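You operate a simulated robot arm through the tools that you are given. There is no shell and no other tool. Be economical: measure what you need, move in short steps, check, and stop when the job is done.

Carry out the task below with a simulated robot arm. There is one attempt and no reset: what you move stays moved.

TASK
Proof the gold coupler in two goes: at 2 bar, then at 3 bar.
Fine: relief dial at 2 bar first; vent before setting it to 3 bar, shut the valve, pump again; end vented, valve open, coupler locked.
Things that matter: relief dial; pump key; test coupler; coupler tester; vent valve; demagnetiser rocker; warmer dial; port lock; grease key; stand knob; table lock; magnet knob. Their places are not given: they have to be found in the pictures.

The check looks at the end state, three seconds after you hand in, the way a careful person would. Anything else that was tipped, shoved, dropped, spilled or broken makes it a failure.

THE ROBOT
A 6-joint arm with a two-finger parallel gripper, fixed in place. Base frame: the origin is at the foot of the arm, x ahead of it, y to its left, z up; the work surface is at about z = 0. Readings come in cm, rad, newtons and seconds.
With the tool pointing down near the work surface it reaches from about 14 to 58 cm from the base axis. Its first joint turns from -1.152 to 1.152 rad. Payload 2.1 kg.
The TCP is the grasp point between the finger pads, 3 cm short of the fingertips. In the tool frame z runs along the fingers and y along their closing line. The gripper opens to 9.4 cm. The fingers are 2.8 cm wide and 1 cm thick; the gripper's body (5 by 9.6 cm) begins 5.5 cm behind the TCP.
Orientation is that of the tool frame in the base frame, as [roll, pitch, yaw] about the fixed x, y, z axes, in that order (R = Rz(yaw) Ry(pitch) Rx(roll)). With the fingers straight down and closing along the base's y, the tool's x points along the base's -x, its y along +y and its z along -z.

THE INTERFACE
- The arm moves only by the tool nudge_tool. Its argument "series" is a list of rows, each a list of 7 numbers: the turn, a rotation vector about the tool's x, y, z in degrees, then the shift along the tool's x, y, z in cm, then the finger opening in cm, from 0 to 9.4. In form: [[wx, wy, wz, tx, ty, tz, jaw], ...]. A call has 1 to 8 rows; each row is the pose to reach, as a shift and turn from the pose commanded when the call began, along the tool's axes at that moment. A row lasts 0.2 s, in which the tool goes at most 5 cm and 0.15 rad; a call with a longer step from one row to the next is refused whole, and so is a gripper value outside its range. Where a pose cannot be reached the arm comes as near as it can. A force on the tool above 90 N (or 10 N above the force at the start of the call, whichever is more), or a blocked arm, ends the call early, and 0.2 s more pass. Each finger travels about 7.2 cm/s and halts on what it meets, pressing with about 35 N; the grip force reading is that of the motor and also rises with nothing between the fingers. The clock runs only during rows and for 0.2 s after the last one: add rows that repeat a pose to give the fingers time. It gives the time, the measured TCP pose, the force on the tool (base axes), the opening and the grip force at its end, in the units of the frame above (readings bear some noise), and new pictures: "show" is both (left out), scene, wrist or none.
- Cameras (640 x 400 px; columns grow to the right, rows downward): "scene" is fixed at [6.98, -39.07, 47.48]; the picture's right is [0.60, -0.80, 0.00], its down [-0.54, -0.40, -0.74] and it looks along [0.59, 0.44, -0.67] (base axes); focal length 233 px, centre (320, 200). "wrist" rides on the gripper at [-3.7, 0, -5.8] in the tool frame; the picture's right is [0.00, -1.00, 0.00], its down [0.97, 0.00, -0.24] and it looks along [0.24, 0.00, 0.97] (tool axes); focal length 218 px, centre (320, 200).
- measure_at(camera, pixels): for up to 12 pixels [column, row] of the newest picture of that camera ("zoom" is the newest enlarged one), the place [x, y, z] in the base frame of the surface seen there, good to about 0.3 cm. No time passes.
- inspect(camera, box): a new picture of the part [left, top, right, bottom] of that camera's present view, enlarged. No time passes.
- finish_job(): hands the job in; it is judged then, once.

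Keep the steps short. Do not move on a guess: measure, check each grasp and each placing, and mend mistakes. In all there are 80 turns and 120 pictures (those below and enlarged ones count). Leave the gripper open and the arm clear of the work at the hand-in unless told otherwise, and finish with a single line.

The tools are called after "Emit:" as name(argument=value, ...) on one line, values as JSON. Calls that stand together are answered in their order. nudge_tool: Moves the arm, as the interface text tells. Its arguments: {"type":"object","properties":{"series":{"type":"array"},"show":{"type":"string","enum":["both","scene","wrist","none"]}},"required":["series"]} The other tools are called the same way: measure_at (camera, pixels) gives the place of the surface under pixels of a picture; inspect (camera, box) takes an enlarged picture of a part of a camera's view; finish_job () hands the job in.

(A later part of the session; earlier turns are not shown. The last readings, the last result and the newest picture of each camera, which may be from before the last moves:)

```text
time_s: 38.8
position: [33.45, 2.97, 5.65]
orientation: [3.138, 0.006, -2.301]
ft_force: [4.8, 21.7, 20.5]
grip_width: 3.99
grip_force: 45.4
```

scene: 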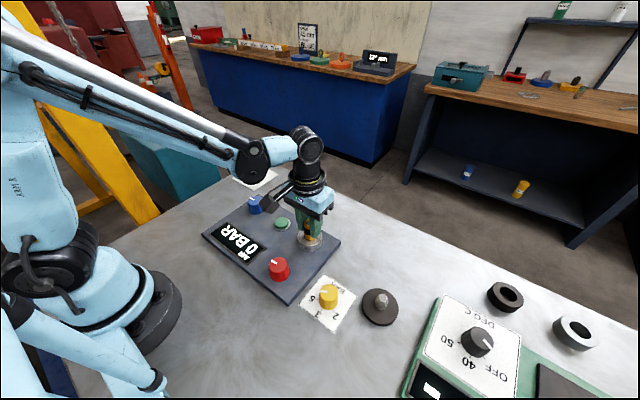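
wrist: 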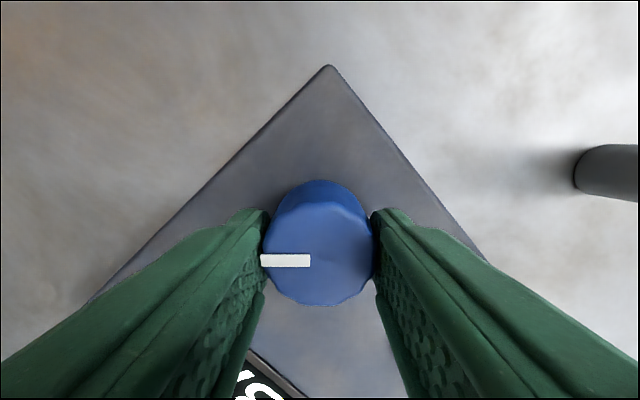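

Blue is following. I'll turn the last 42°.

Emit:
nudge_tool(series=[[0, 0, -8, 0, 0, 0, 2.5], [0, 0, -16, 0, 0, 0, 2.5], [0, 0, -24, 0, 0, 0, 2.5], [0, 0, -32, 0, 0, 0, 2.5], [0, 0, -40, 0, 0, 0, 2.5], [0, 0, -43, 0, 0, 0, 2.5]], show="none")

Emit:
nudge_tool(series=[[0, 0, 0, 0, 0, 0, 9.4], [0, 0, 0, 0, 0, 0, 9.4], [0, 0, 0, 0, 0, -4.8, 9.4], [0, 0, 0, 0, 0, -9, 9.4], [0, 0, 0, 4.8, 0, -10, 9.4], [0, 0, 0, 9.6, 0, -10, 9.4], [0, 0, 0, 14.4, 0, -10, 9.4], [0, 0, 0, 18.9, 0, -10, 9.4]], show="both")

Emit:
inspect(camera="wrist", box=[100, 60, 500, 310])

```text
time_s: 40.2
position: [33.44, 2.81, 5.55]
orientation: [-3.137, 0.002, -1.553]
ft_force: [20.6, 15.1, 3.5]
grip_width: 3.97
grip_force: 44.7
```

```text
time_s: 42.0
position: [33.73, -16.14, 15.62]
orientation: [-3.14, 0.001, -1.553]
ft_force: [0.4, -0.7, 0.7]
grip_width: 9.39
grip_force: 0.2
```

scene: 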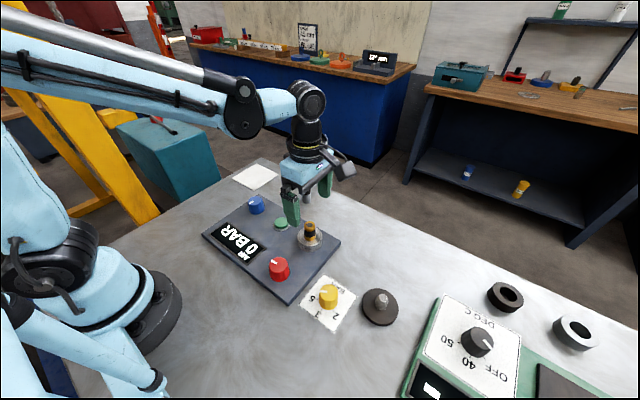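
wrist: 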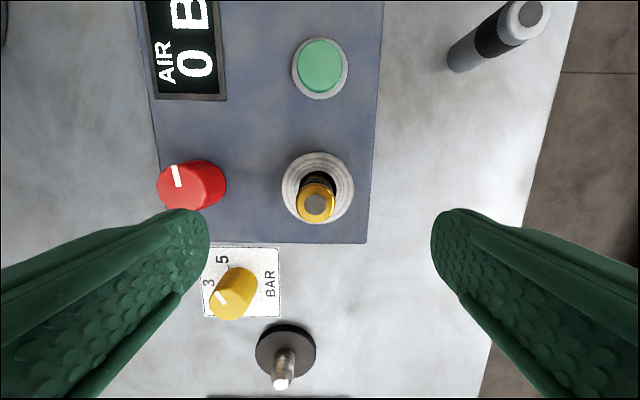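

```text
1.60 times, centred on (300, 185) of wrist
```

zoom: 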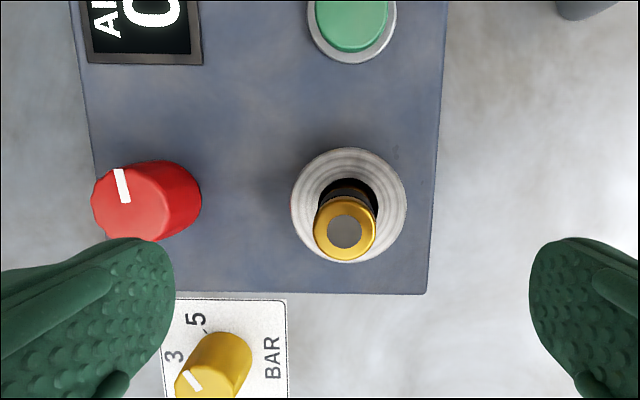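

Now the tug test with blue back at its starting angle: I'll grip the coupler at (33.4, -16.0).

Emit:
nudge_tool(series=[[0, 0, 0, -0.15, 0.3, 4.2, 9.4], [0, 0, 0, -0.15, 0.3, 8.0, 9.4], [0, 0, 0, -0.15, 0.3, 8.0, 9.4], [0, 0, 0, -0.15, 0.3, 8.0, 1.5], [0, 0, 0, -0.15, 0.3, 8.0, 1.5], [0, 0, 0, -0.15, 0.3, 8.0, 1.5], [0, 0, 0, -0.15, 0.3, 8.0, 1.5]], show="none")

Emit:
nudge_tool(series=[[0, 0, 0, 0, 0, -0.1, 1.5], [0, 0, 0, 0, 0, -0.2, 1.5], [0, 0, 0, 0, 0, -0.3, 1.5], [0, 0, 0, 0, 0, -0.3, 1.5]], show="wrist")

```text
time_s: 43.6
position: [33.4, -16.06, 7.62]
orientation: [-3.141, -0.003, -1.553]
ft_force: [0.4, -0.5, -0.7]
grip_width: 2.52
grip_force: 35.0
```

```text
time_s: 44.6
position: [33.39, -15.81, 7.8]
orientation: [-3.14, -0.001, -1.555]
ft_force: [0.2, 0.2, -0.4]
grip_width: 2.5
grip_force: 35.3
```

wrist: 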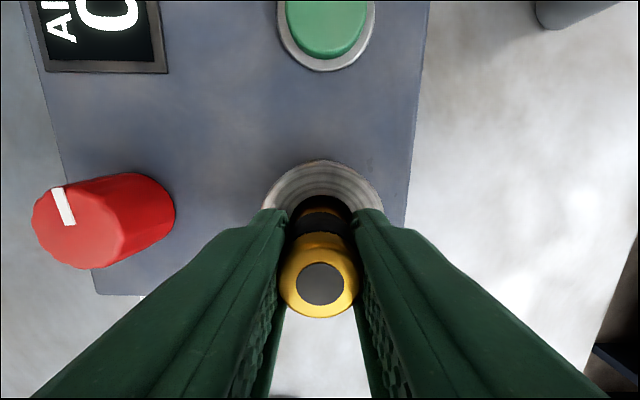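

It lifts freely even with both knobs as they began, so the coupler was not locked at the start, or the lock sits at another angle. I'll set it back, release it and rise for a wider look.

Emit:
nudge_tool(series=[[0, 0, 0, 0, 0, 0.2, 1.5], [0, 0, 0, 0, 0, 0.45, 1.5], [0, 0, 0, 0, 0, 0.45, 1.5], [0, 0, 0, 0, 0, 0.45, 9.4], [0, 0, 0, 0, 0, 0.45, 9.4], [0, 0, 0, 0, 0, 0.45, 9.4], [0, 0, 0, 0, 0, -4, 9.4], [0, 0, 0, 0, 0, -8.8, 9.4]], show="both")

Emit:
inspect(camera="scene", box=[230, 10, 430, 90])

Emit:
inspect(camera="wrist", box=[260, 110, 380, 240])

```text
time_s: 46.4
position: [33.47, -16.05, 16.66]
orientation: [3.141, 0.001, -1.552]
ft_force: [-0.4, -0.2, -0.7]
grip_width: 9.37
grip_force: 0.0
```

scene: 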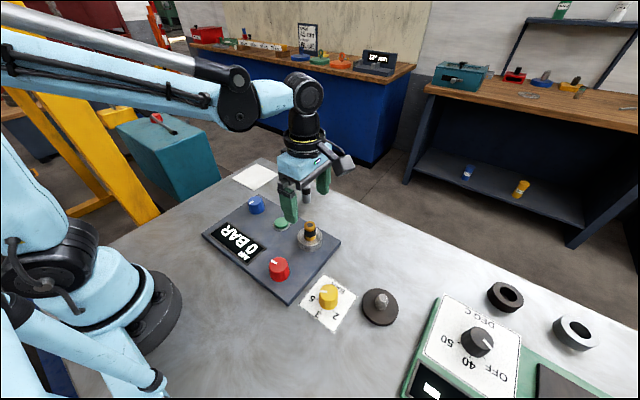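
wrist: 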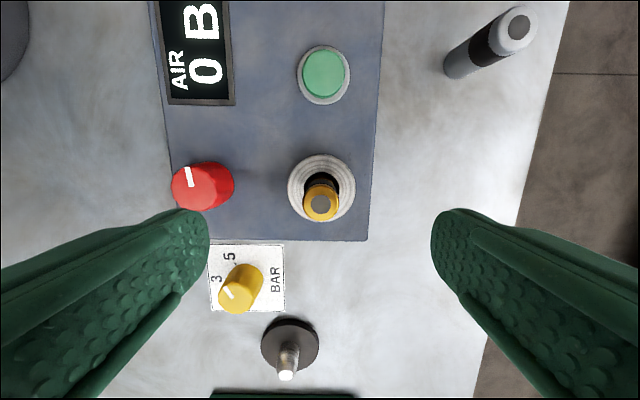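

```text
3.20 times, centred on (330, 50) of scene
```

zoom: 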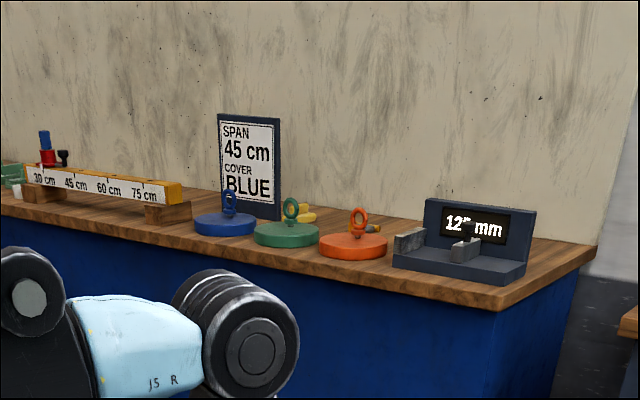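

```text
3.08 times, centred on (320, 175) of wrist
```

zoom: 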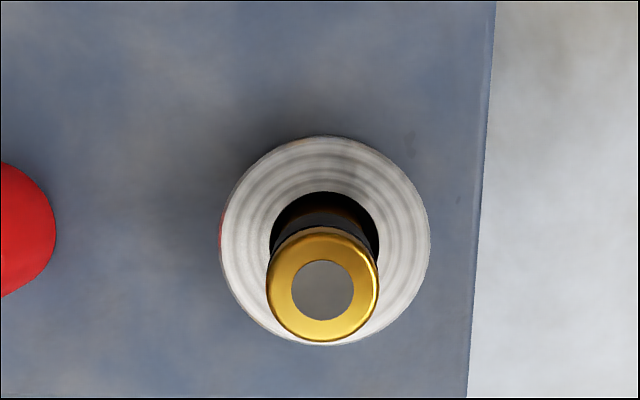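

There's no lock feature on the port itself, so I'll check whether blue also turns the other way (counter-clockwise), which would show its travel. I'm moving over blue with the gripper turned back.

Emit:
nudge_tool(series=[[0, 0, 8, -2.5, 0, 0, 9.4], [0, 0, 16, -5, 0, 0, 9.4], [0, 0, 24, -7.5, 0, 0, 9.4], [0, 0, 32, -10, 0, 0, 9.4], [0, 0, 40, -12.5, 0, 0, 9.4], [0, 0, 48, -15, 0, 0, 9.4], [0, 0, 56, -17.5, 0, 2, 9.4], [0, 0, 64, -18.9, 0, 5, 9.4]], show="wrist")

```text
time_s: 48.2
position: [33.32, 3.05, 11.84]
orientation: [-3.14, -0.001, -2.67]
ft_force: [0.7, 0.2, -0.2]
grip_width: 9.4
grip_force: 0.0
```

wrist: 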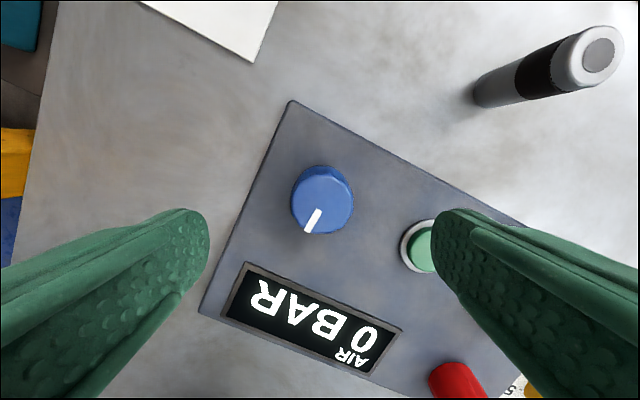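

Blue points straight down (toward the arm). I'll descend and grip, then turn it gently counter-clockwise to feel for a stop.

Emit:
nudge_tool(series=[[0, 0, 0, 0, -0.18, 3.1, 9.4], [0, 0, 0, 0, -0.18, 6.3, 9.4], [0, 0, 0, 0, -0.18, 6.3, 9.4], [0, 0, 0, 0, -0.18, 6.3, 2.5], [0, 0, 0, 0, -0.18, 6.3, 2.5], [0, 0, 0, 0, -0.18, 6.3, 2.5], [0, 0, 0, 0, -0.18, 6.3, 2.5]], show="none")

Emit:
nudge_tool(series=[[0, 0, -6, 0, 0, 0, 2.5], [0, 0, -12, 0, 0, 0, 2.5], [0, 0, -18, 0, 0, 0, 2.5], [0, 0, -24, 0, 0, 0, 2.5], [0, 0, -24, 0, 0, 0, 2.5]], show="wrist")

```text
time_s: 49.8
position: [33.15, 2.76, 5.33]
orientation: [3.138, 0.0, -2.669]
ft_force: [-9.0, 19.9, -11.7]
grip_width: 4.05
grip_force: 45.3
```

```text
time_s: 51.0
position: [33.16, 2.72, 5.41]
orientation: [-3.139, -0.002, -2.252]
ft_force: [1.8, -6.0, 12.6]
grip_width: 4.04
grip_force: 44.9
```

wrist: 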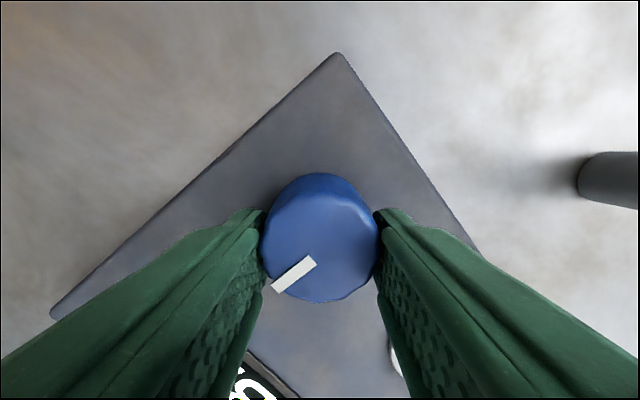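

The pointer still points toward the arm although the gripper turned 24°, so blue has a stop there and only turns clockwise. I'll turn it clockwise and see where the other stop is.

Emit:
nudge_tool(series=[[0, 0, 8, -0.1, -0.15, -0.1, 2.5], [0, 0, 16, -0.1, -0.15, -0.1, 2.5], [0, 0, 24, -0.1, -0.15, -0.1, 2.5], [0, 0, 32, -0.1, -0.15, -0.1, 2.5], [0, 0, 40, -0.1, -0.15, -0.1, 2.5], [0, 0, 48, -0.1, -0.15, -0.1, 2.5], [0, 0, 56, -0.1, -0.15, -0.1, 2.5], [0, 0, 64, -0.1, -0.15, -0.1, 2.5]], show="none")

Emit:
nudge_tool(series=[[0, 0, 8, 0, 0, 0, 2.5], [0, 0, 16, 0, 0, 0, 2.5], [0, 0, 24, 0, 0, 0, 2.5], [0, 0, 32, 0, 0, 0, 2.5], [0, 0, 40, 0, 0, 0, 2.5], [0, 0, 46, 0, 0, 0, 2.5]], show="wrist")

```text
time_s: 52.8
position: [33.54, 3.03, 5.43]
orientation: [3.133, 0.005, 2.914]
ft_force: [14.0, 26.4, -11.3]
grip_width: 3.99
grip_force: 37.3
```

```text
time_s: 54.2
position: [33.51, 3.01, 5.46]
orientation: [3.13, -0.005, 2.113]
ft_force: [23.5, 29.6, 9.2]
grip_width: 4.05
grip_force: 44.8
```

wrist: 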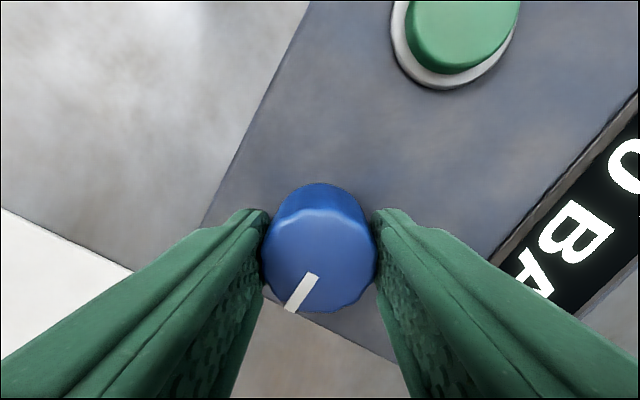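

Blue stops at 90° clockwise, so both are two-position quarter-turn knobs. My 0.3 cm tugs may have been too small if the lock has some play; only the red-left/blue-left one was lifted a full 1 cm. I'll set red down (blue staying left) and repeat with a 1 cm lift. First I release and move over red.

Emit:
nudge_tool(series=[[0, 0, 0, 0, 0, 0, 9.4], [0, 0, 0, 0, 0, 0, 9.4], [0, 0, 0, 0, 0, -4.5, 9.4], [0, 0, 0, -2.2, -3.7, -6.5, 9.4], [0, 0, 0, -4.4, -7.5, -6.5, 9.4], [0, 0, 0, -6.6, -11.3, -6.5, 9.4], [0, 0, 0, -8.8, -15.1, -6.5, 9.4], [0, 0, 0, -10.86, -18.8, -6.5, 9.4]], show="wrist")

```text
time_s: 56.0
position: [22.99, -16.26, 12.11]
orientation: [-3.141, 0.0, 2.112]
ft_force: [-0.4, 0.7, -0.1]
grip_width: 9.39
grip_force: 0.1
```

wrist: 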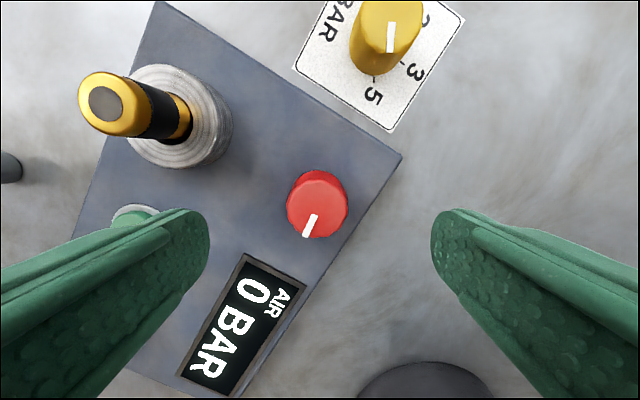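

I'll descend, grip red, and turn it -92° in two calls.

Emit:
nudge_tool(series=[[0, 0, 0, 0.1, 0.12, 3.3, 9.4], [0, 0, 0, 0.1, 0.12, 6.6, 9.4], [0, 0, 0, 0.1, 0.12, 6.6, 9.4], [0, 0, 0, 0.1, 0.12, 6.6, 2.5], [0, 0, 0, 0.1, 0.12, 6.6, 2.5], [0, 0, 0, 0.1, 0.12, 6.6, 2.5], [0, 0, 0, 0.1, 0.12, 6.6, 2.5]], show="none")

Emit:
nudge_tool(series=[[0, 0, -8, 0, 0, 0, 2.5], [0, 0, -16, 0, 0, 0, 2.5], [0, 0, -24, 0, 0, 0, 2.5], [0, 0, -32, 0, 0, 0, 2.5], [0, 0, -40, 0, 0, 0, 2.5], [0, 0, -48, 0, 0, 0, 2.5]], show="none")

Emit:
nudge_tool(series=[[0, 0, -8, 0, 0, 0, 2.5], [0, 0, -16, 0, 0, 0, 2.5], [0, 0, -24, 0, 0, 0, 2.5], [0, 0, -32, 0, 0, 0, 2.5], [0, 0, -40, 0, 0, 0, 2.5], [0, 0, -45, 0, 0, 0, 2.5]], show="wrist")

```text
time_s: 57.6
position: [22.93, -16.07, 5.23]
orientation: [3.141, 0.002, 2.113]
ft_force: [6.5, 2.0, -16.7]
grip_width: 4.09
grip_force: 44.6
```

```text
time_s: 59.0
position: [22.94, -15.99, 5.35]
orientation: [3.139, 0.003, 2.953]
ft_force: [16.2, 11.6, -24.2]
grip_width: 4.08
grip_force: 45.6
```

```text
time_s: 60.4
position: [22.7, -16.25, 5.33]
orientation: [-3.139, -0.005, -2.55]
ft_force: [1.2, -9.1, -1.2]
grip_width: 4.04
grip_force: 44.7
```

wrist: 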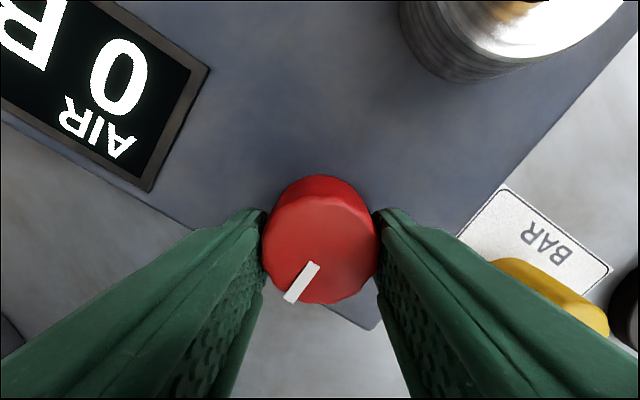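

Red now points toward the arm. I'll release and go over the coupler.

Emit:
nudge_tool(series=[[0, 0, 0, 0, 0, 0, 9.4], [0, 0, 0, 0, 0, 0, 9.4], [0, 0, 2, 0, 0, -4.8, 9.4], [0, 0, 10, -0.4, -0.3, -9.5, 9.4], [0, 0, 18, -3.2, -2.1, -10.2, 9.4], [0, 0, 26, -6, -4, -10.2, 9.4], [0, 0, 34, -8.79, -5.85, -10.2, 9.4], [0, 0, 34, -8.79, -5.85, -10.2, 9.4]], show="wrist")

```text
time_s: 62.2
position: [33.3, -16.06, 15.44]
orientation: [-3.141, 0.0, 3.139]
ft_force: [-0.2, -0.4, 0.3]
grip_width: 9.41
grip_force: 0.1
```

wrist: 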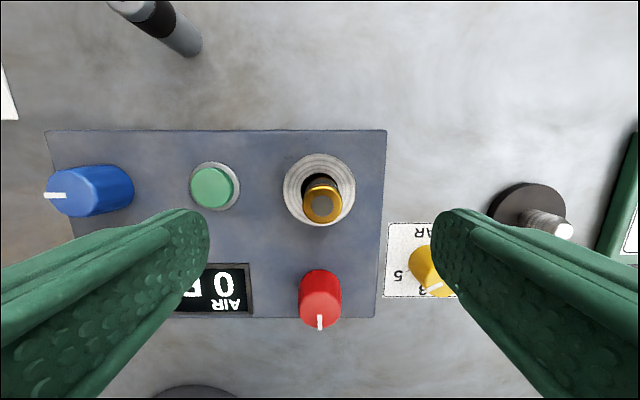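

Red down, blue left. I'll grip the coupler and lift 1 cm.

Emit:
nudge_tool(series=[[0, 0, 0, -0.15, -0.05, 4.0, 9.4], [0, 0, 0, -0.15, -0.05, 7.9, 9.4], [0, 0, 0, -0.15, -0.05, 7.9, 9.4], [0, 0, 0, -0.15, -0.05, 7.9, 1.5], [0, 0, 0, -0.15, -0.05, 7.9, 1.5], [0, 0, 0, -0.15, -0.05, 7.9, 1.5], [0, 0, 0, -0.15, -0.05, 7.9, 1.5]], show="none")

Emit:
nudge_tool(series=[[0, 0, 0, 0, 0, -0.2, 1.5], [0, 0, 0, 0, 0, -0.4, 1.5], [0, 0, 0, 0, 0, -0.6, 1.5], [0, 0, 0, 0, 0, -0.8, 1.5], [0, 0, 0, 0, 0, -1.0, 1.5], [0, 0, 0, 0, 0, -1.0, 1.5]], show="wrist")

```text
time_s: 63.8
position: [33.38, -15.88, 7.49]
orientation: [-3.142, -0.001, 3.141]
ft_force: [-0.9, -0.2, 0.0]
grip_width: 2.46
grip_force: 34.7
```

```text
time_s: 65.2
position: [33.46, -16.07, 8.67]
orientation: [3.14, -0.001, -3.14]
ft_force: [-0.6, 0.0, -2.2]
grip_width: 2.5
grip_force: 35.4
```

wrist: 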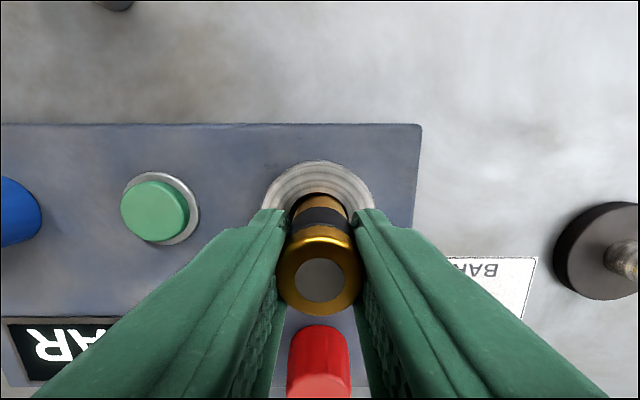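

It still lifts freely. The one untested setting is red down with blue down. I'll seat the coupler again, then turn blue back.

Emit:
nudge_tool(series=[[0, 0, 0, 0, 0, 0.3, 1.5], [0, 0, 0, 0, 0, 0.6, 1.5], [0, 0, 0, 0, 0, 0.9, 1.5], [0, 0, 0, 0, 0, 1.15, 1.5], [0, 0, 0, 0, 0, 1.15, 1.5], [0, 0, 0, 0, 0, 1.15, 9.4], [0, 0, 0, 0, 0, 1.15, 9.4], [0, 0, 0, 0, 0, 1.15, 9.4]], show="none")

Emit:
nudge_tool(series=[[0, 0, 0, 0, 0, -4.8, 9.4], [0, 0, 0, 0, 4.7, -5.5, 9.4], [0, 0, 0, 0, 9.5, -5.5, 9.4], [0, 0, 0, 0, 14.3, -5.5, 9.4], [0, 0, 0, -0.05, 18.85, -5.5, 9.4], [0, 0, 0, -0.05, 18.85, -3, 9.4], [0, 0, 0, -0.05, 18.85, -0.5, 9.4]], show="wrist")

```text
time_s: 67.0
position: [33.51, -16.11, 7.44]
orientation: [3.141, 0.001, 3.141]
ft_force: [0.3, -0.3, 0.0]
grip_width: 9.4
grip_force: 0.1
```

```text
time_s: 68.6
position: [33.54, 2.73, 8.06]
orientation: [3.14, 0.001, -3.141]
ft_force: [-0.3, -0.3, 1.3]
grip_width: 9.41
grip_force: 0.0
```

wrist: 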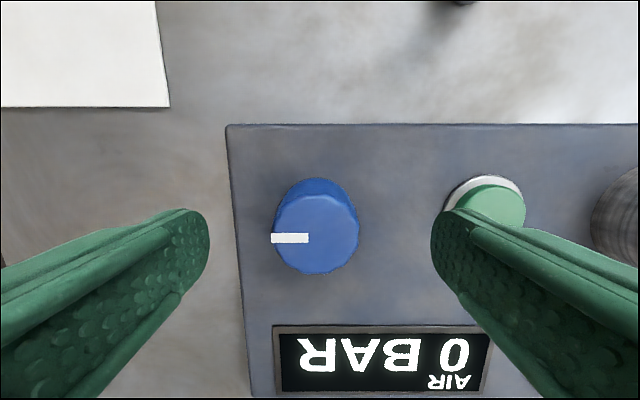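

I'll grip blue and turn it -92°.

Emit:
nudge_tool(series=[[0, 0, 0, 0, 0.12, 2.5, 9.4], [0, 0, 0, 0, 0.12, 2.5, 9.4], [0, 0, 0, 0, 0.12, 2.5, 2.5], [0, 0, 0, 0, 0.12, 2.5, 2.5], [0, 0, 0, 0, 0.12, 2.5, 2.5], [0, 0, 0, 0, 0.12, 2.5, 2.5]], show="none")

Emit:
nudge_tool(series=[[0, 0, -8, 0, 0, 0, 2.5], [0, 0, -16, 0, 0, 0, 2.5], [0, 0, -24, 0, 0, 0, 2.5], [0, 0, -32, 0, 0, 0, 2.5], [0, 0, -40, 0, 0, 0, 2.5], [0, 0, -48, 0, 0, 0, 2.5]], show="none")

Emit:
nudge_tool(series=[[0, 0, -8, 0, 0, 0, 2.5], [0, 0, -16, 0, 0, 0, 2.5], [0, 0, -24, 0, 0, 0, 2.5], [0, 0, -32, 0, 0, 0, 2.5], [0, 0, -40, 0, 0, 0, 2.5], [0, 0, -44, 0, 0, 0, 2.5]], show="wrist")

```text
time_s: 70.0
position: [33.68, 3.03, 5.49]
orientation: [3.139, 0.0, -3.139]
ft_force: [0.2, 12.9, -10.8]
grip_width: 4.0
grip_force: 44.9
```

```text
time_s: 71.4
position: [33.79, 3.09, 5.44]
orientation: [3.137, 0.007, -2.3]
ft_force: [2.5, 25.8, 21.5]
grip_width: 3.98
grip_force: 45.0
```

```text
time_s: 72.8
position: [33.48, 2.98, 5.48]
orientation: [3.137, 0.006, -1.536]
ft_force: [-13.9, 22.9, -8.3]
grip_width: 4.01
grip_force: 44.6
```

wrist: 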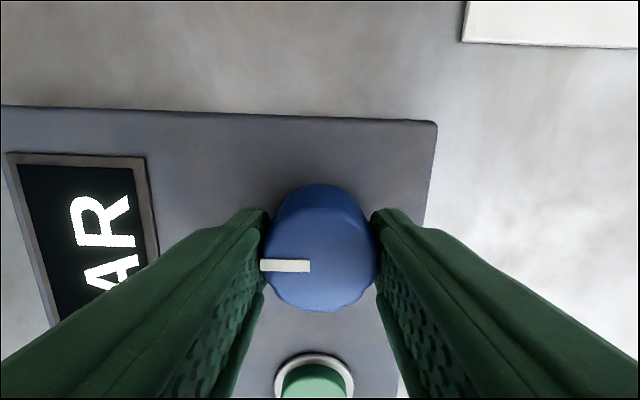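

Blue points toward the arm again (both down). I'll release and go over the coupler.

Emit:
nudge_tool(series=[[0, 0, 0, 0, 0, 0, 9.4], [0, 0, 0, 0, 0, 0, 9.4], [0, 0, 0, 0, 0, -4.8, 9.4], [0, 0, 0, 0, 0.1, -9, 9.4], [0, 0, 0, 4.8, 0.3, -10, 9.4], [0, 0, 0, 9.6, 0.5, -10, 9.4], [0, 0, 0, 14.3, 0.7, -10, 9.4], [0, 0, 0, 18.88, 0.8, -10, 9.4]], show="wrist")

```text
time_s: 74.6
position: [33.29, -16.06, 15.17]
orientation: [-3.142, -0.001, -1.536]
ft_force: [-1.4, 0.4, -0.9]
grip_width: 9.42
grip_force: 0.0
```

wrist: 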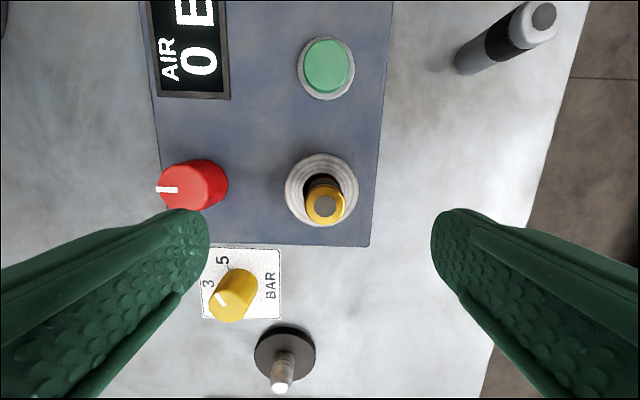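

Emit:
nudge_tool(series=[[0, 0, 0, 0, -0.2, 4.0, 9.4], [0, 0, 0, 0, -0.2, 7.7, 9.4], [0, 0, 0, 0, -0.2, 7.7, 9.4], [0, 0, 0, 0, -0.2, 7.7, 1.5], [0, 0, 0, 0, -0.2, 7.7, 1.5], [0, 0, 0, 0, -0.2, 7.7, 1.5], [0, 0, 0, 0, -0.2, 7.7, 1.5]], show="none")

Emit:
nudge_tool(series=[[0, 0, 0, 0, 0, -0.2, 1.5], [0, 0, 0, 0, 0, -0.4, 1.5], [0, 0, 0, 0, 0, -0.6, 1.5], [0, 0, 0, 0, 0, -0.8, 1.5], [0, 0, 0, 0, 0, -1.0, 1.5], [0, 0, 0, 0, 0, -1.0, 1.5]], show="wrist")

```text
time_s: 76.2
position: [33.63, -15.89, 7.59]
orientation: [-3.14, 0.0, -1.537]
ft_force: [-0.2, 1.2, -0.6]
grip_width: 2.49
grip_force: 35.0
```

```text
time_s: 77.6
position: [33.73, -15.97, 8.71]
orientation: [3.141, -0.001, -1.535]
ft_force: [0.4, 0.2, -3.2]
grip_width: 2.49
grip_force: 34.5
```

wrist: 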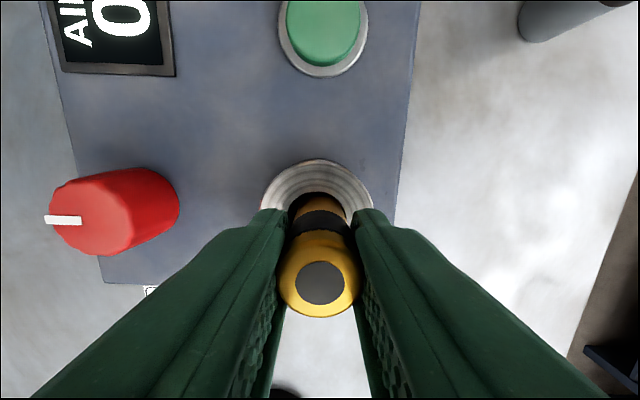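

It lifts freely in every setting, so the lock doesn't hold mechanically without pressure and the tug test can't help. I'll seat the coupler again and use the gauge instead: set red and blue both to the 90° position, dial to 2, and give one short pump. Seating and moving to red first.

Emit:
nudge_tool(series=[[0, 0, 0, 0, 0, 0.3, 1.5], [0, 0, 0, 0, 0, 0.6, 1.5], [0, 0, 0, 0, 0, 0.9, 1.5], [0, 0, 0, 0, 0, 1.15, 1.5], [0, 0, 0, 0, 0, 1.15, 1.5], [0, 0, 0, 0, 0, 1.15, 9.4], [0, 0, 0, 0, 0, 1.15, 9.4], [0, 0, 0, 0, 0, 1.15, 9.4]], show="none")

Emit:
nudge_tool(series=[[0, 0, 0, 0, 0, -4.8, 9.4], [0, 0, 0, -0.1, 3.5, -5.3, 9.4], [0, 0, 0, -0.25, 7, -5.3, 9.4], [0, 0, 0, -0.35, 10.5, -5.3, 9.4], [0, 0, 0, -0.35, 10.5, -5.3, 9.4]], show="both")

```text
time_s: 79.4
position: [33.64, -16.02, 7.67]
orientation: [3.141, 0.0, -1.535]
ft_force: [0.2, 0.5, 1.2]
grip_width: 9.41
grip_force: 0.1
```

```text
time_s: 80.6
position: [23.01, -15.99, 12.94]
orientation: [3.141, 0.0, -1.536]
ft_force: [-0.3, 0.3, 0.1]
grip_width: 9.39
grip_force: 0.0
```

scene: 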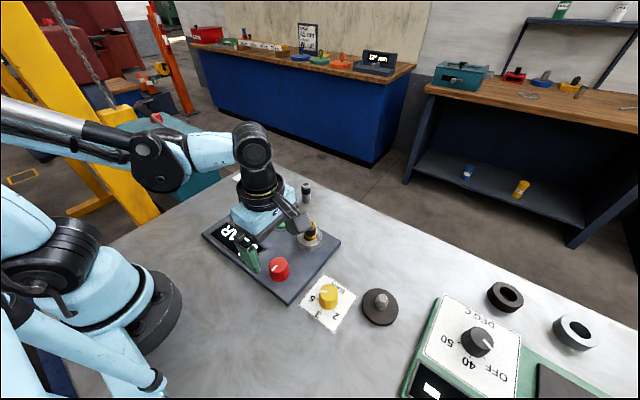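
wrist: 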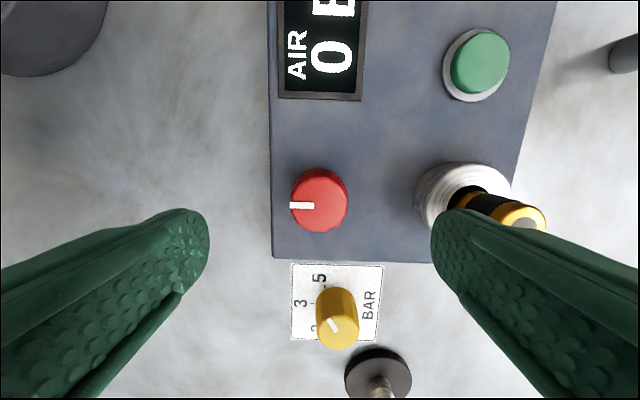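

Red is centred. I'll descend, grip, and turn +92°.

Emit:
nudge_tool(series=[[0, 0, 0, -0.05, 0, 3.7, 9.4], [0, 0, 0, -0.05, 0, 7.4, 9.4], [0, 0, 0, -0.05, 0, 7.4, 9.4], [0, 0, 0, -0.05, 0, 7.4, 2.5], [0, 0, 0, -0.05, 0, 7.4, 2.5], [0, 0, 0, -0.05, 0, 7.4, 2.5], [0, 0, 0, -0.05, 0, 7.4, 2.5]], show="none")

Emit:
nudge_tool(series=[[0, 0, 8, 0, 0, 0, 2.5], [0, 0, 16, 0, 0, 0, 2.5], [0, 0, 24, 0, 0, 0, 2.5], [0, 0, 32, 0, 0, 0, 2.5], [0, 0, 40, 0, 0, 0, 2.5], [0, 0, 48, 0, 0, 0, 2.5]], show="none")

Emit:
nudge_tool(series=[[0, 0, 8, 0, 0, 0, 2.5], [0, 0, 16, 0, 0, 0, 2.5], [0, 0, 24, 0, 0, 0, 2.5], [0, 0, 32, 0, 0, 0, 2.5], [0, 0, 40, 0, 0, 0, 2.5], [0, 0, 44, 0, 0, 0, 2.5]], show="wrist")

```text
time_s: 82.2
position: [22.91, -16.1, 5.49]
orientation: [3.141, -0.002, -1.538]
ft_force: [-11.2, -1.8, -11.8]
grip_width: 3.99
grip_force: 45.4
```

```text
time_s: 83.6
position: [22.96, -16.09, 5.62]
orientation: [3.139, -0.007, -2.378]
ft_force: [-29.2, -5.1, 24.9]
grip_width: 3.96
grip_force: 45.0
```

```text
time_s: 85.0
position: [22.95, -16.01, 5.57]
orientation: [-3.137, -0.007, 3.139]
ft_force: [-28.2, -9.4, -2.9]
grip_width: 3.98
grip_force: 44.3
```

wrist: 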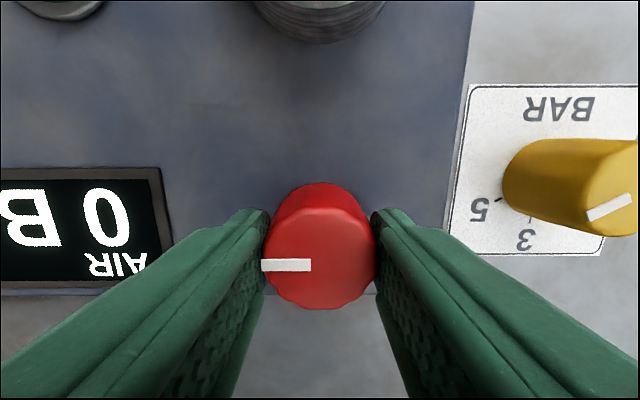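

Red points left again. Next the dial: I'll release, rise, and hover over (25.15, -27.55) with the gripper pre-turned +40°.

Emit:
nudge_tool(series=[[0, 0, 0, 0, 0, 0, 9.4], [0, 0, 0, 0, 0, 0, 9.4], [0, 0, 8, 0, 0, -4.5, 9.4], [0, 0, 16, -0.8, -3.8, -6, 9.4], [0, 0, 24, -1.5, -7.6, -6, 9.4], [0, 0, 32, -2.15, -11.5, -6, 9.4], [0, 0, 40, -2.15, -11.5, -6, 9.4], [0, 0, 40, -2.15, -11.5, -6, 9.4]], show="wrist")

```text
time_s: 86.8
position: [25.44, -27.43, 11.4]
orientation: [-3.141, 0.0, 2.441]
ft_force: [0.5, 0.2, -0.3]
grip_width: 9.4
grip_force: 0.0
```

wrist: 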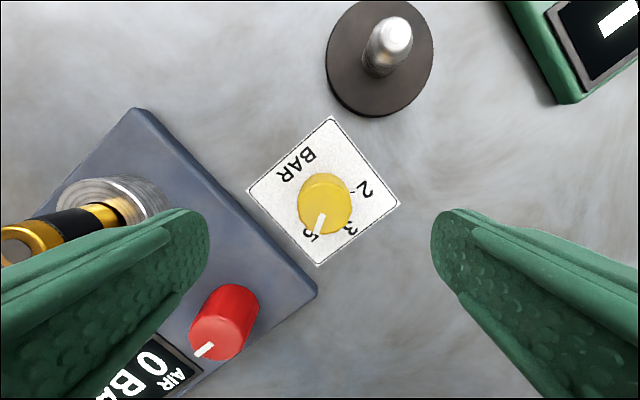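

The dial centre works out at about (25.13, -27.6). I'll use a 6 cm opening so the fingers clear the panel edge, descend to z 3.8 and grip.

Emit:
nudge_tool(series=[[0, 0, 0, 0.1, -0.3, 0, 6], [0, 0, 0, 0.1, -0.3, 0, 6], [0, 0, 0, 0.1, -0.3, 3.8, 6], [0, 0, 0, 0.1, -0.3, 7.5, 6], [0, 0, 0, 0.1, -0.3, 7.5, 6], [0, 0, 0, 0.1, -0.3, 7.5, 2.5], [0, 0, 0, 0.1, -0.3, 7.5, 2.5], [0, 0, 0, 0.1, -0.3, 7.5, 2.5]], show="wrist")

```text
time_s: 88.6
position: [25.0, -27.45, 3.93]
orientation: [3.14, 0.001, 2.443]
ft_force: [2.9, 4.1, -22.0]
grip_width: 3.83
grip_force: 45.1
```

wrist: 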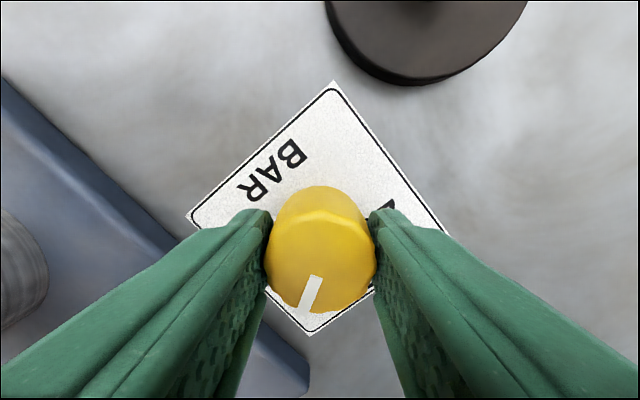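

It is well gripped. I'll turn -120° in two calls, 5 → 2.

Emit:
nudge_tool(series=[[0, 0, -7.5, 0, 0, 0, 2.5], [0, 0, -15, 0, 0, 0, 2.5], [0, 0, -22.5, 0, 0, 0, 2.5], [0, 0, -30, 0, 0, 0, 2.5], [0, 0, -37.5, 0, 0, 0, 2.5], [0, 0, -45, 0, 0, 0, 2.5], [0, 0, -52.5, 0, 0, 0, 2.5], [0, 0, -60, 0, 0, 0, 2.5]], show="none")

Emit:
nudge_tool(series=[[0, 0, -7.5, 0, 0, 0, 2.5], [0, 0, -15, 0, 0, 0, 2.5], [0, 0, -22.5, 0, 0, 0, 2.5], [0, 0, -30, 0, 0, 0, 2.5], [0, 0, -37.5, 0, 0, 0, 2.5], [0, 0, -45, 0, 0, 0, 2.5], [0, 0, -52.5, 0, 0, 0, 2.5], [0, 0, -60, 0, 0, 0, 2.5]], show="none")

Emit:
nudge_tool(series=[[0, 0, 0, 0, 0, 0, 6], [0, 0, 0, 0, 0, 0, 6], [0, 0, 0, 0, 0, -4, 6], [0, 0, 0, 0, 0, -8, 9.4], [0, 0, 0, 0, 0, -8, 9.4]], show="wrist")

Emit:
inspect(camera="wrist", box=[240, 120, 400, 260])

```text
time_s: 90.4
position: [25.08, -27.49, 3.93]
orientation: [3.138, 0.001, -2.789]
ft_force: [1.3, 23.7, -22.7]
grip_width: 3.83
grip_force: 45.0
```

```text
time_s: 92.2
position: [25.03, -27.7, 4.06]
orientation: [3.139, -0.003, -1.747]
ft_force: [-9.5, 4.9, 4.8]
grip_width: 3.81
grip_force: 44.7
```

```text
time_s: 93.4
position: [25.07, -27.73, 12.18]
orientation: [3.141, 0.001, -1.745]
ft_force: [0.2, 0.2, 0.6]
grip_width: 9.41
grip_force: 0.0
```

wrist: 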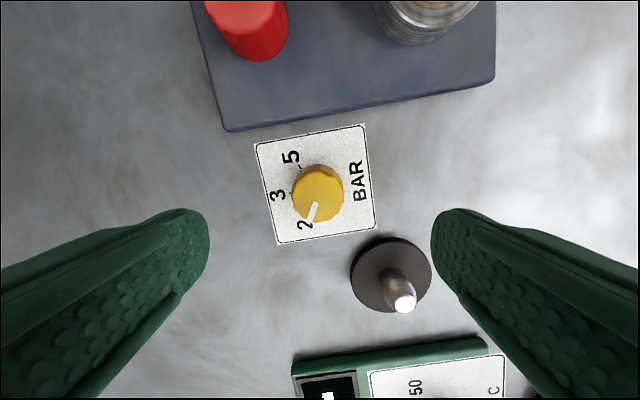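

```text
2.86 times, centred on (320, 190) of wrist
```

zoom: 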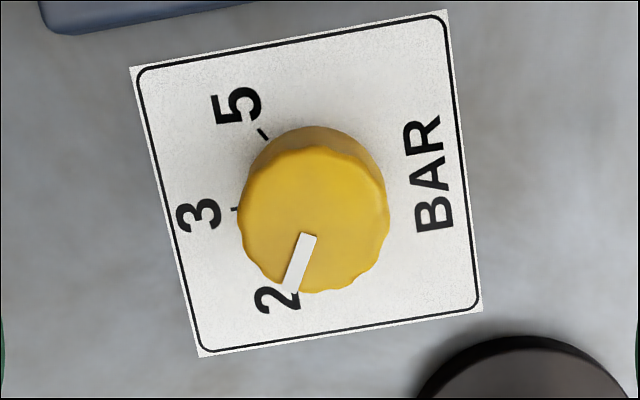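

The pointer lies on 2. Next I'll go over to blue.

Emit:
nudge_tool(series=[[0, 0, 0, -3.9, -0.4, -2.5, 9.4], [0, 0, 0, -8.5, -0.8, -3, 9.4], [0, 0, 0, -13.1, -1.25, -3, 9.4], [0, 0, 0, -17.7, -1.7, -3, 9.4], [0, 0, 0, -22.3, -2.1, -3, 9.4], [0, 0, 0, -26.9, -2.55, -3, 9.4], [0, 0, 0, -31.5, -3.0, -3, 9.4], [0, 0, 0, -31.5, -3.0, 0, 9.4]], show="wrist")

```text
time_s: 95.2
position: [33.51, 2.82, 11.91]
orientation: [-3.142, 0.001, -1.748]
ft_force: [0.5, 0.9, -0.2]
grip_width: 9.41
grip_force: 0.0
```

wrist: 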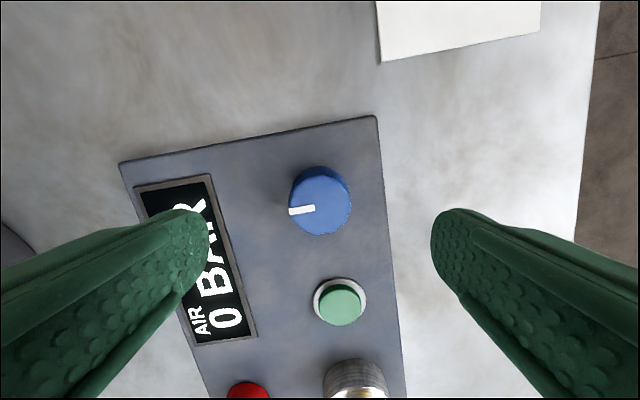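

I'll grip blue and turn it +92°, then release and rise.

Emit:
nudge_tool(series=[[0, 0, 0, -0.05, 0, 3.2, 9.4], [0, 0, 0, -0.05, 0, 6.4, 9.4], [0, 0, 0, -0.05, 0, 6.4, 9.4], [0, 0, 0, -0.05, 0, 6.4, 2.5], [0, 0, 0, -0.05, 0, 6.4, 2.5], [0, 0, 0, -0.05, 0, 6.4, 2.5], [0, 0, 0, -0.05, 0, 6.4, 2.5]], show="none")

Emit:
nudge_tool(series=[[0, 0, 8, 0, 0, 0, 2.5], [0, 0, 16, 0, 0, 0, 2.5], [0, 0, 24, 0, 0, 0, 2.5], [0, 0, 32, 0, 0, 0, 2.5], [0, 0, 40, 0, 0, 0, 2.5], [0, 0, 48, 0, 0, 0, 2.5]], show="none")

Emit:
nudge_tool(series=[[0, 0, 8, 0, 0, 0, 2.5], [0, 0, 16, 0, 0, 0, 2.5], [0, 0, 24, 0, 0, 0, 2.5], [0, 0, 32, 0, 0, 0, 2.5], [0, 0, 40, 0, 0, 0, 2.5], [0, 0, 44, 0, 0, 0, 2.5]], show="none")

Emit:
nudge_tool(series=[[0, 0, 0, 0, 0, 0, 9.4], [0, 0, 0, 0, 0, 0, 9.4], [0, 0, 0, 0, 0, -4, 9.4], [0, 0, 0, 0, 0, -8, 9.4], [0, 0, 0, 0, 0, -8, 9.4]], show="wrist")

```text
time_s: 96.8
position: [33.57, 2.8, 5.65]
orientation: [3.141, -0.001, -1.745]
ft_force: [-3.8, 1.3, -11.0]
grip_width: 4.04
grip_force: 44.9
```

```text
time_s: 98.2
position: [33.45, 2.94, 5.5]
orientation: [3.139, -0.003, -2.586]
ft_force: [-20.5, 7.5, -20.4]
grip_width: 4.03
grip_force: 45.3
```

```text
time_s: 99.6
position: [33.5, 2.96, 5.63]
orientation: [3.137, -0.004, 2.931]
ft_force: [-15.7, 19.1, 17.9]
grip_width: 4.05
grip_force: 45.1
```

```text
time_s: 100.8
position: [33.48, 2.5, 13.7]
orientation: [3.141, 0.0, 2.933]
ft_force: [-0.7, -0.1, -0.4]
grip_width: 9.41
grip_force: 0.0
```

wrist: 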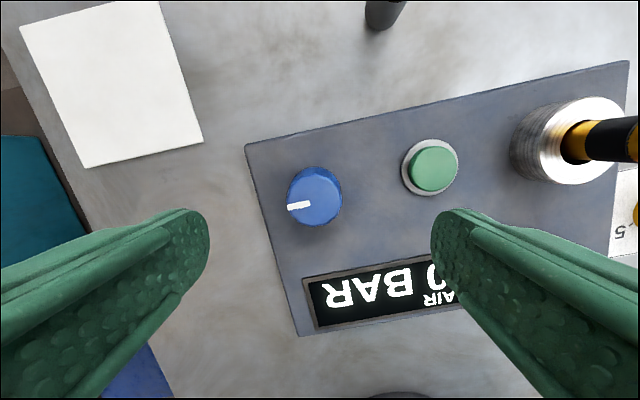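

Blue points left. I'll close the fingers and place them over the green key at (33.6, -6.5), tips about 1 cm above it.

Emit:
nudge_tool(series=[[0, 0, 0, -0.9, -4.3, 0, 0], [0, 0, 0, -1.98, -8.78, 0, 0], [0, 0, 0, -1.98, -8.78, 0, 0], [0, 0, 0, -1.98, -8.78, 3.5, 0], [0, 0, 0, -1.98, -8.78, 6.8, 0], [0, 0, 0, -1.98, -8.78, 6.8, 0]], show="wrist")

Emit:
inspect(camera="scene", box=[190, 170, 350, 310])

```text
time_s: 102.2
position: [33.65, -6.12, 6.68]
orientation: [-3.141, 0.001, 2.933]
ft_force: [0.3, 0.2, 0.5]
grip_width: 0.0
grip_force: 32.9
```

wrist: 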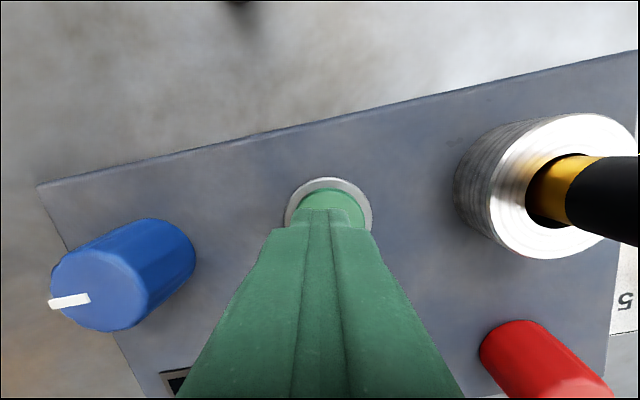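

```text
2.86 times, centred on (270, 240) of scene
```

zoom: 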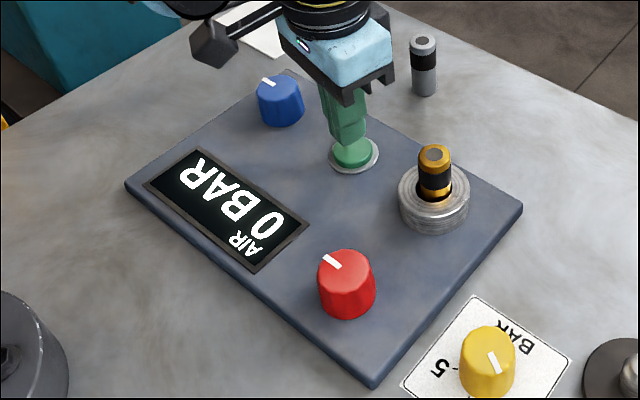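

The tips are over the key. One short press first: down to just touch plus about 0.4 cm, then back up, and read the gauge.

Emit:
nudge_tool(series=[[0, 0, 0, 0, -0.25, 0.7, 0], [0, 0, 0, 0, -0.25, 1.2, 0], [0, 0, 0, 0, -0.25, 1.6, 0], [0, 0, 0, 0, -0.25, 1.6, 0]], show="scene")

Emit:
inspect(camera="scene", box=[190, 170, 350, 310])

```text
time_s: 103.2
position: [33.57, -6.35, 5.18]
orientation: [-3.141, 0.002, 2.934]
ft_force: [1.0, -1.5, 4.3]
grip_width: 0.02
grip_force: 32.3
```

scene: 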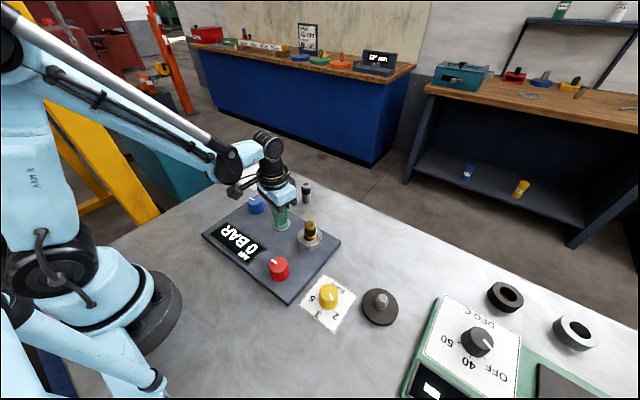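

```text
2.86 times, centred on (270, 240) of scene
```

zoom: 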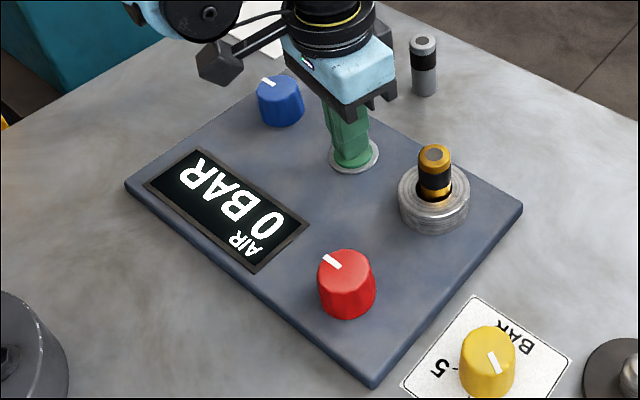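

Only 4 N so far and the gauge reads 0. I'll press 0.4 cm more and hold half a second.

Emit:
nudge_tool(series=[[0, 0, 0, 0, 0, 0.2, 0], [0, 0, 0, 0, 0, 0.4, 0], [0, 0, 0, 0, 0, 0.4, 0], [0, 0, 0, 0, 0, 0.4, 0]], show="none")

Emit:
inspect(camera="scene", box=[190, 170, 350, 310])

```text
time_s: 104.2
position: [33.49, -6.22, 4.8]
orientation: [-3.14, -0.002, 2.932]
ft_force: [-0.8, -2.7, 18.3]
grip_width: 0.02
grip_force: 32.7
```

```text
2.86 times, centred on (270, 240) of scene
```

zoom: 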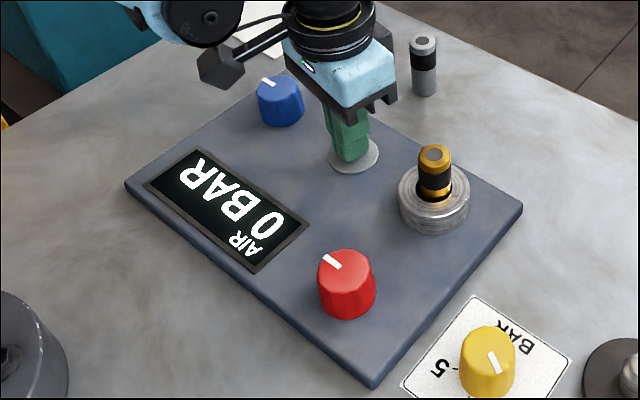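

The key is fully down at 18 N and still 0 BAR. I'll hold about 1 s longer, then lift and read again.

Emit:
nudge_tool(series=[[0, 0, 0, 0, 0, 0, 0], [0, 0, 0, 0, 0, 0, 0], [0, 0, 0, 0, 0, 0, 0], [0, 0, 0, 0, 0, 0, 0], [0, 0, 0, 0, 0, -1, 0], [0, 0, 0, 0, 0, -2.2, 0], [0, 0, 0, 0, 0, -2.2, 0]], show="none")

Emit:
inspect(camera="scene", box=[190, 170, 350, 310])

```text
time_s: 105.8
position: [33.68, -6.19, 7.06]
orientation: [-3.141, 0.001, 2.931]
ft_force: [0.2, -0.1, 0.0]
grip_width: 0.0
grip_force: 32.9
```

```text
2.86 times, centred on (270, 240) of scene
```

zoom: 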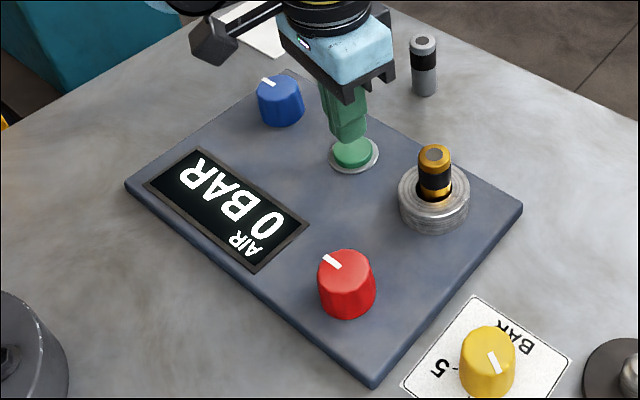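

The gauge stays at 0 and nothing happened to the coupler, so with red left the air is still vented: red is most likely the valve, left being open. I'll turn red down (shut), leave blue left, and pump again. Moving over red.

Emit:
nudge_tool(series=[[0, 0, 0, 0, 0, -4.5, 0], [0, 0, 0, 2.1, -2.95, -6, 4], [0, 0, 0, 4.2, -5.9, -6, 9.4], [0, 0, 0, 6.3, -8.85, -6, 9.4], [0, 0, 0, 8.37, -11.8, -6, 9.4], [0, 0, 0, 8.37, -11.8, -6, 9.4]], show="wrist")

```text
time_s: 107.2
position: [22.89, -16.29, 12.97]
orientation: [-3.14, 0.0, 2.932]
ft_force: [0.3, 0.0, 0.5]
grip_width: 9.4
grip_force: 0.1
```

wrist: 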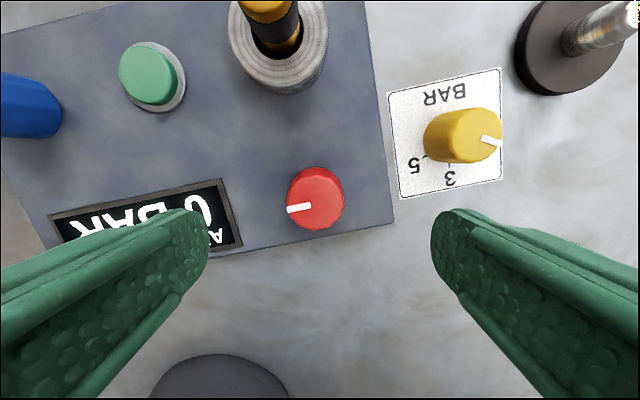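

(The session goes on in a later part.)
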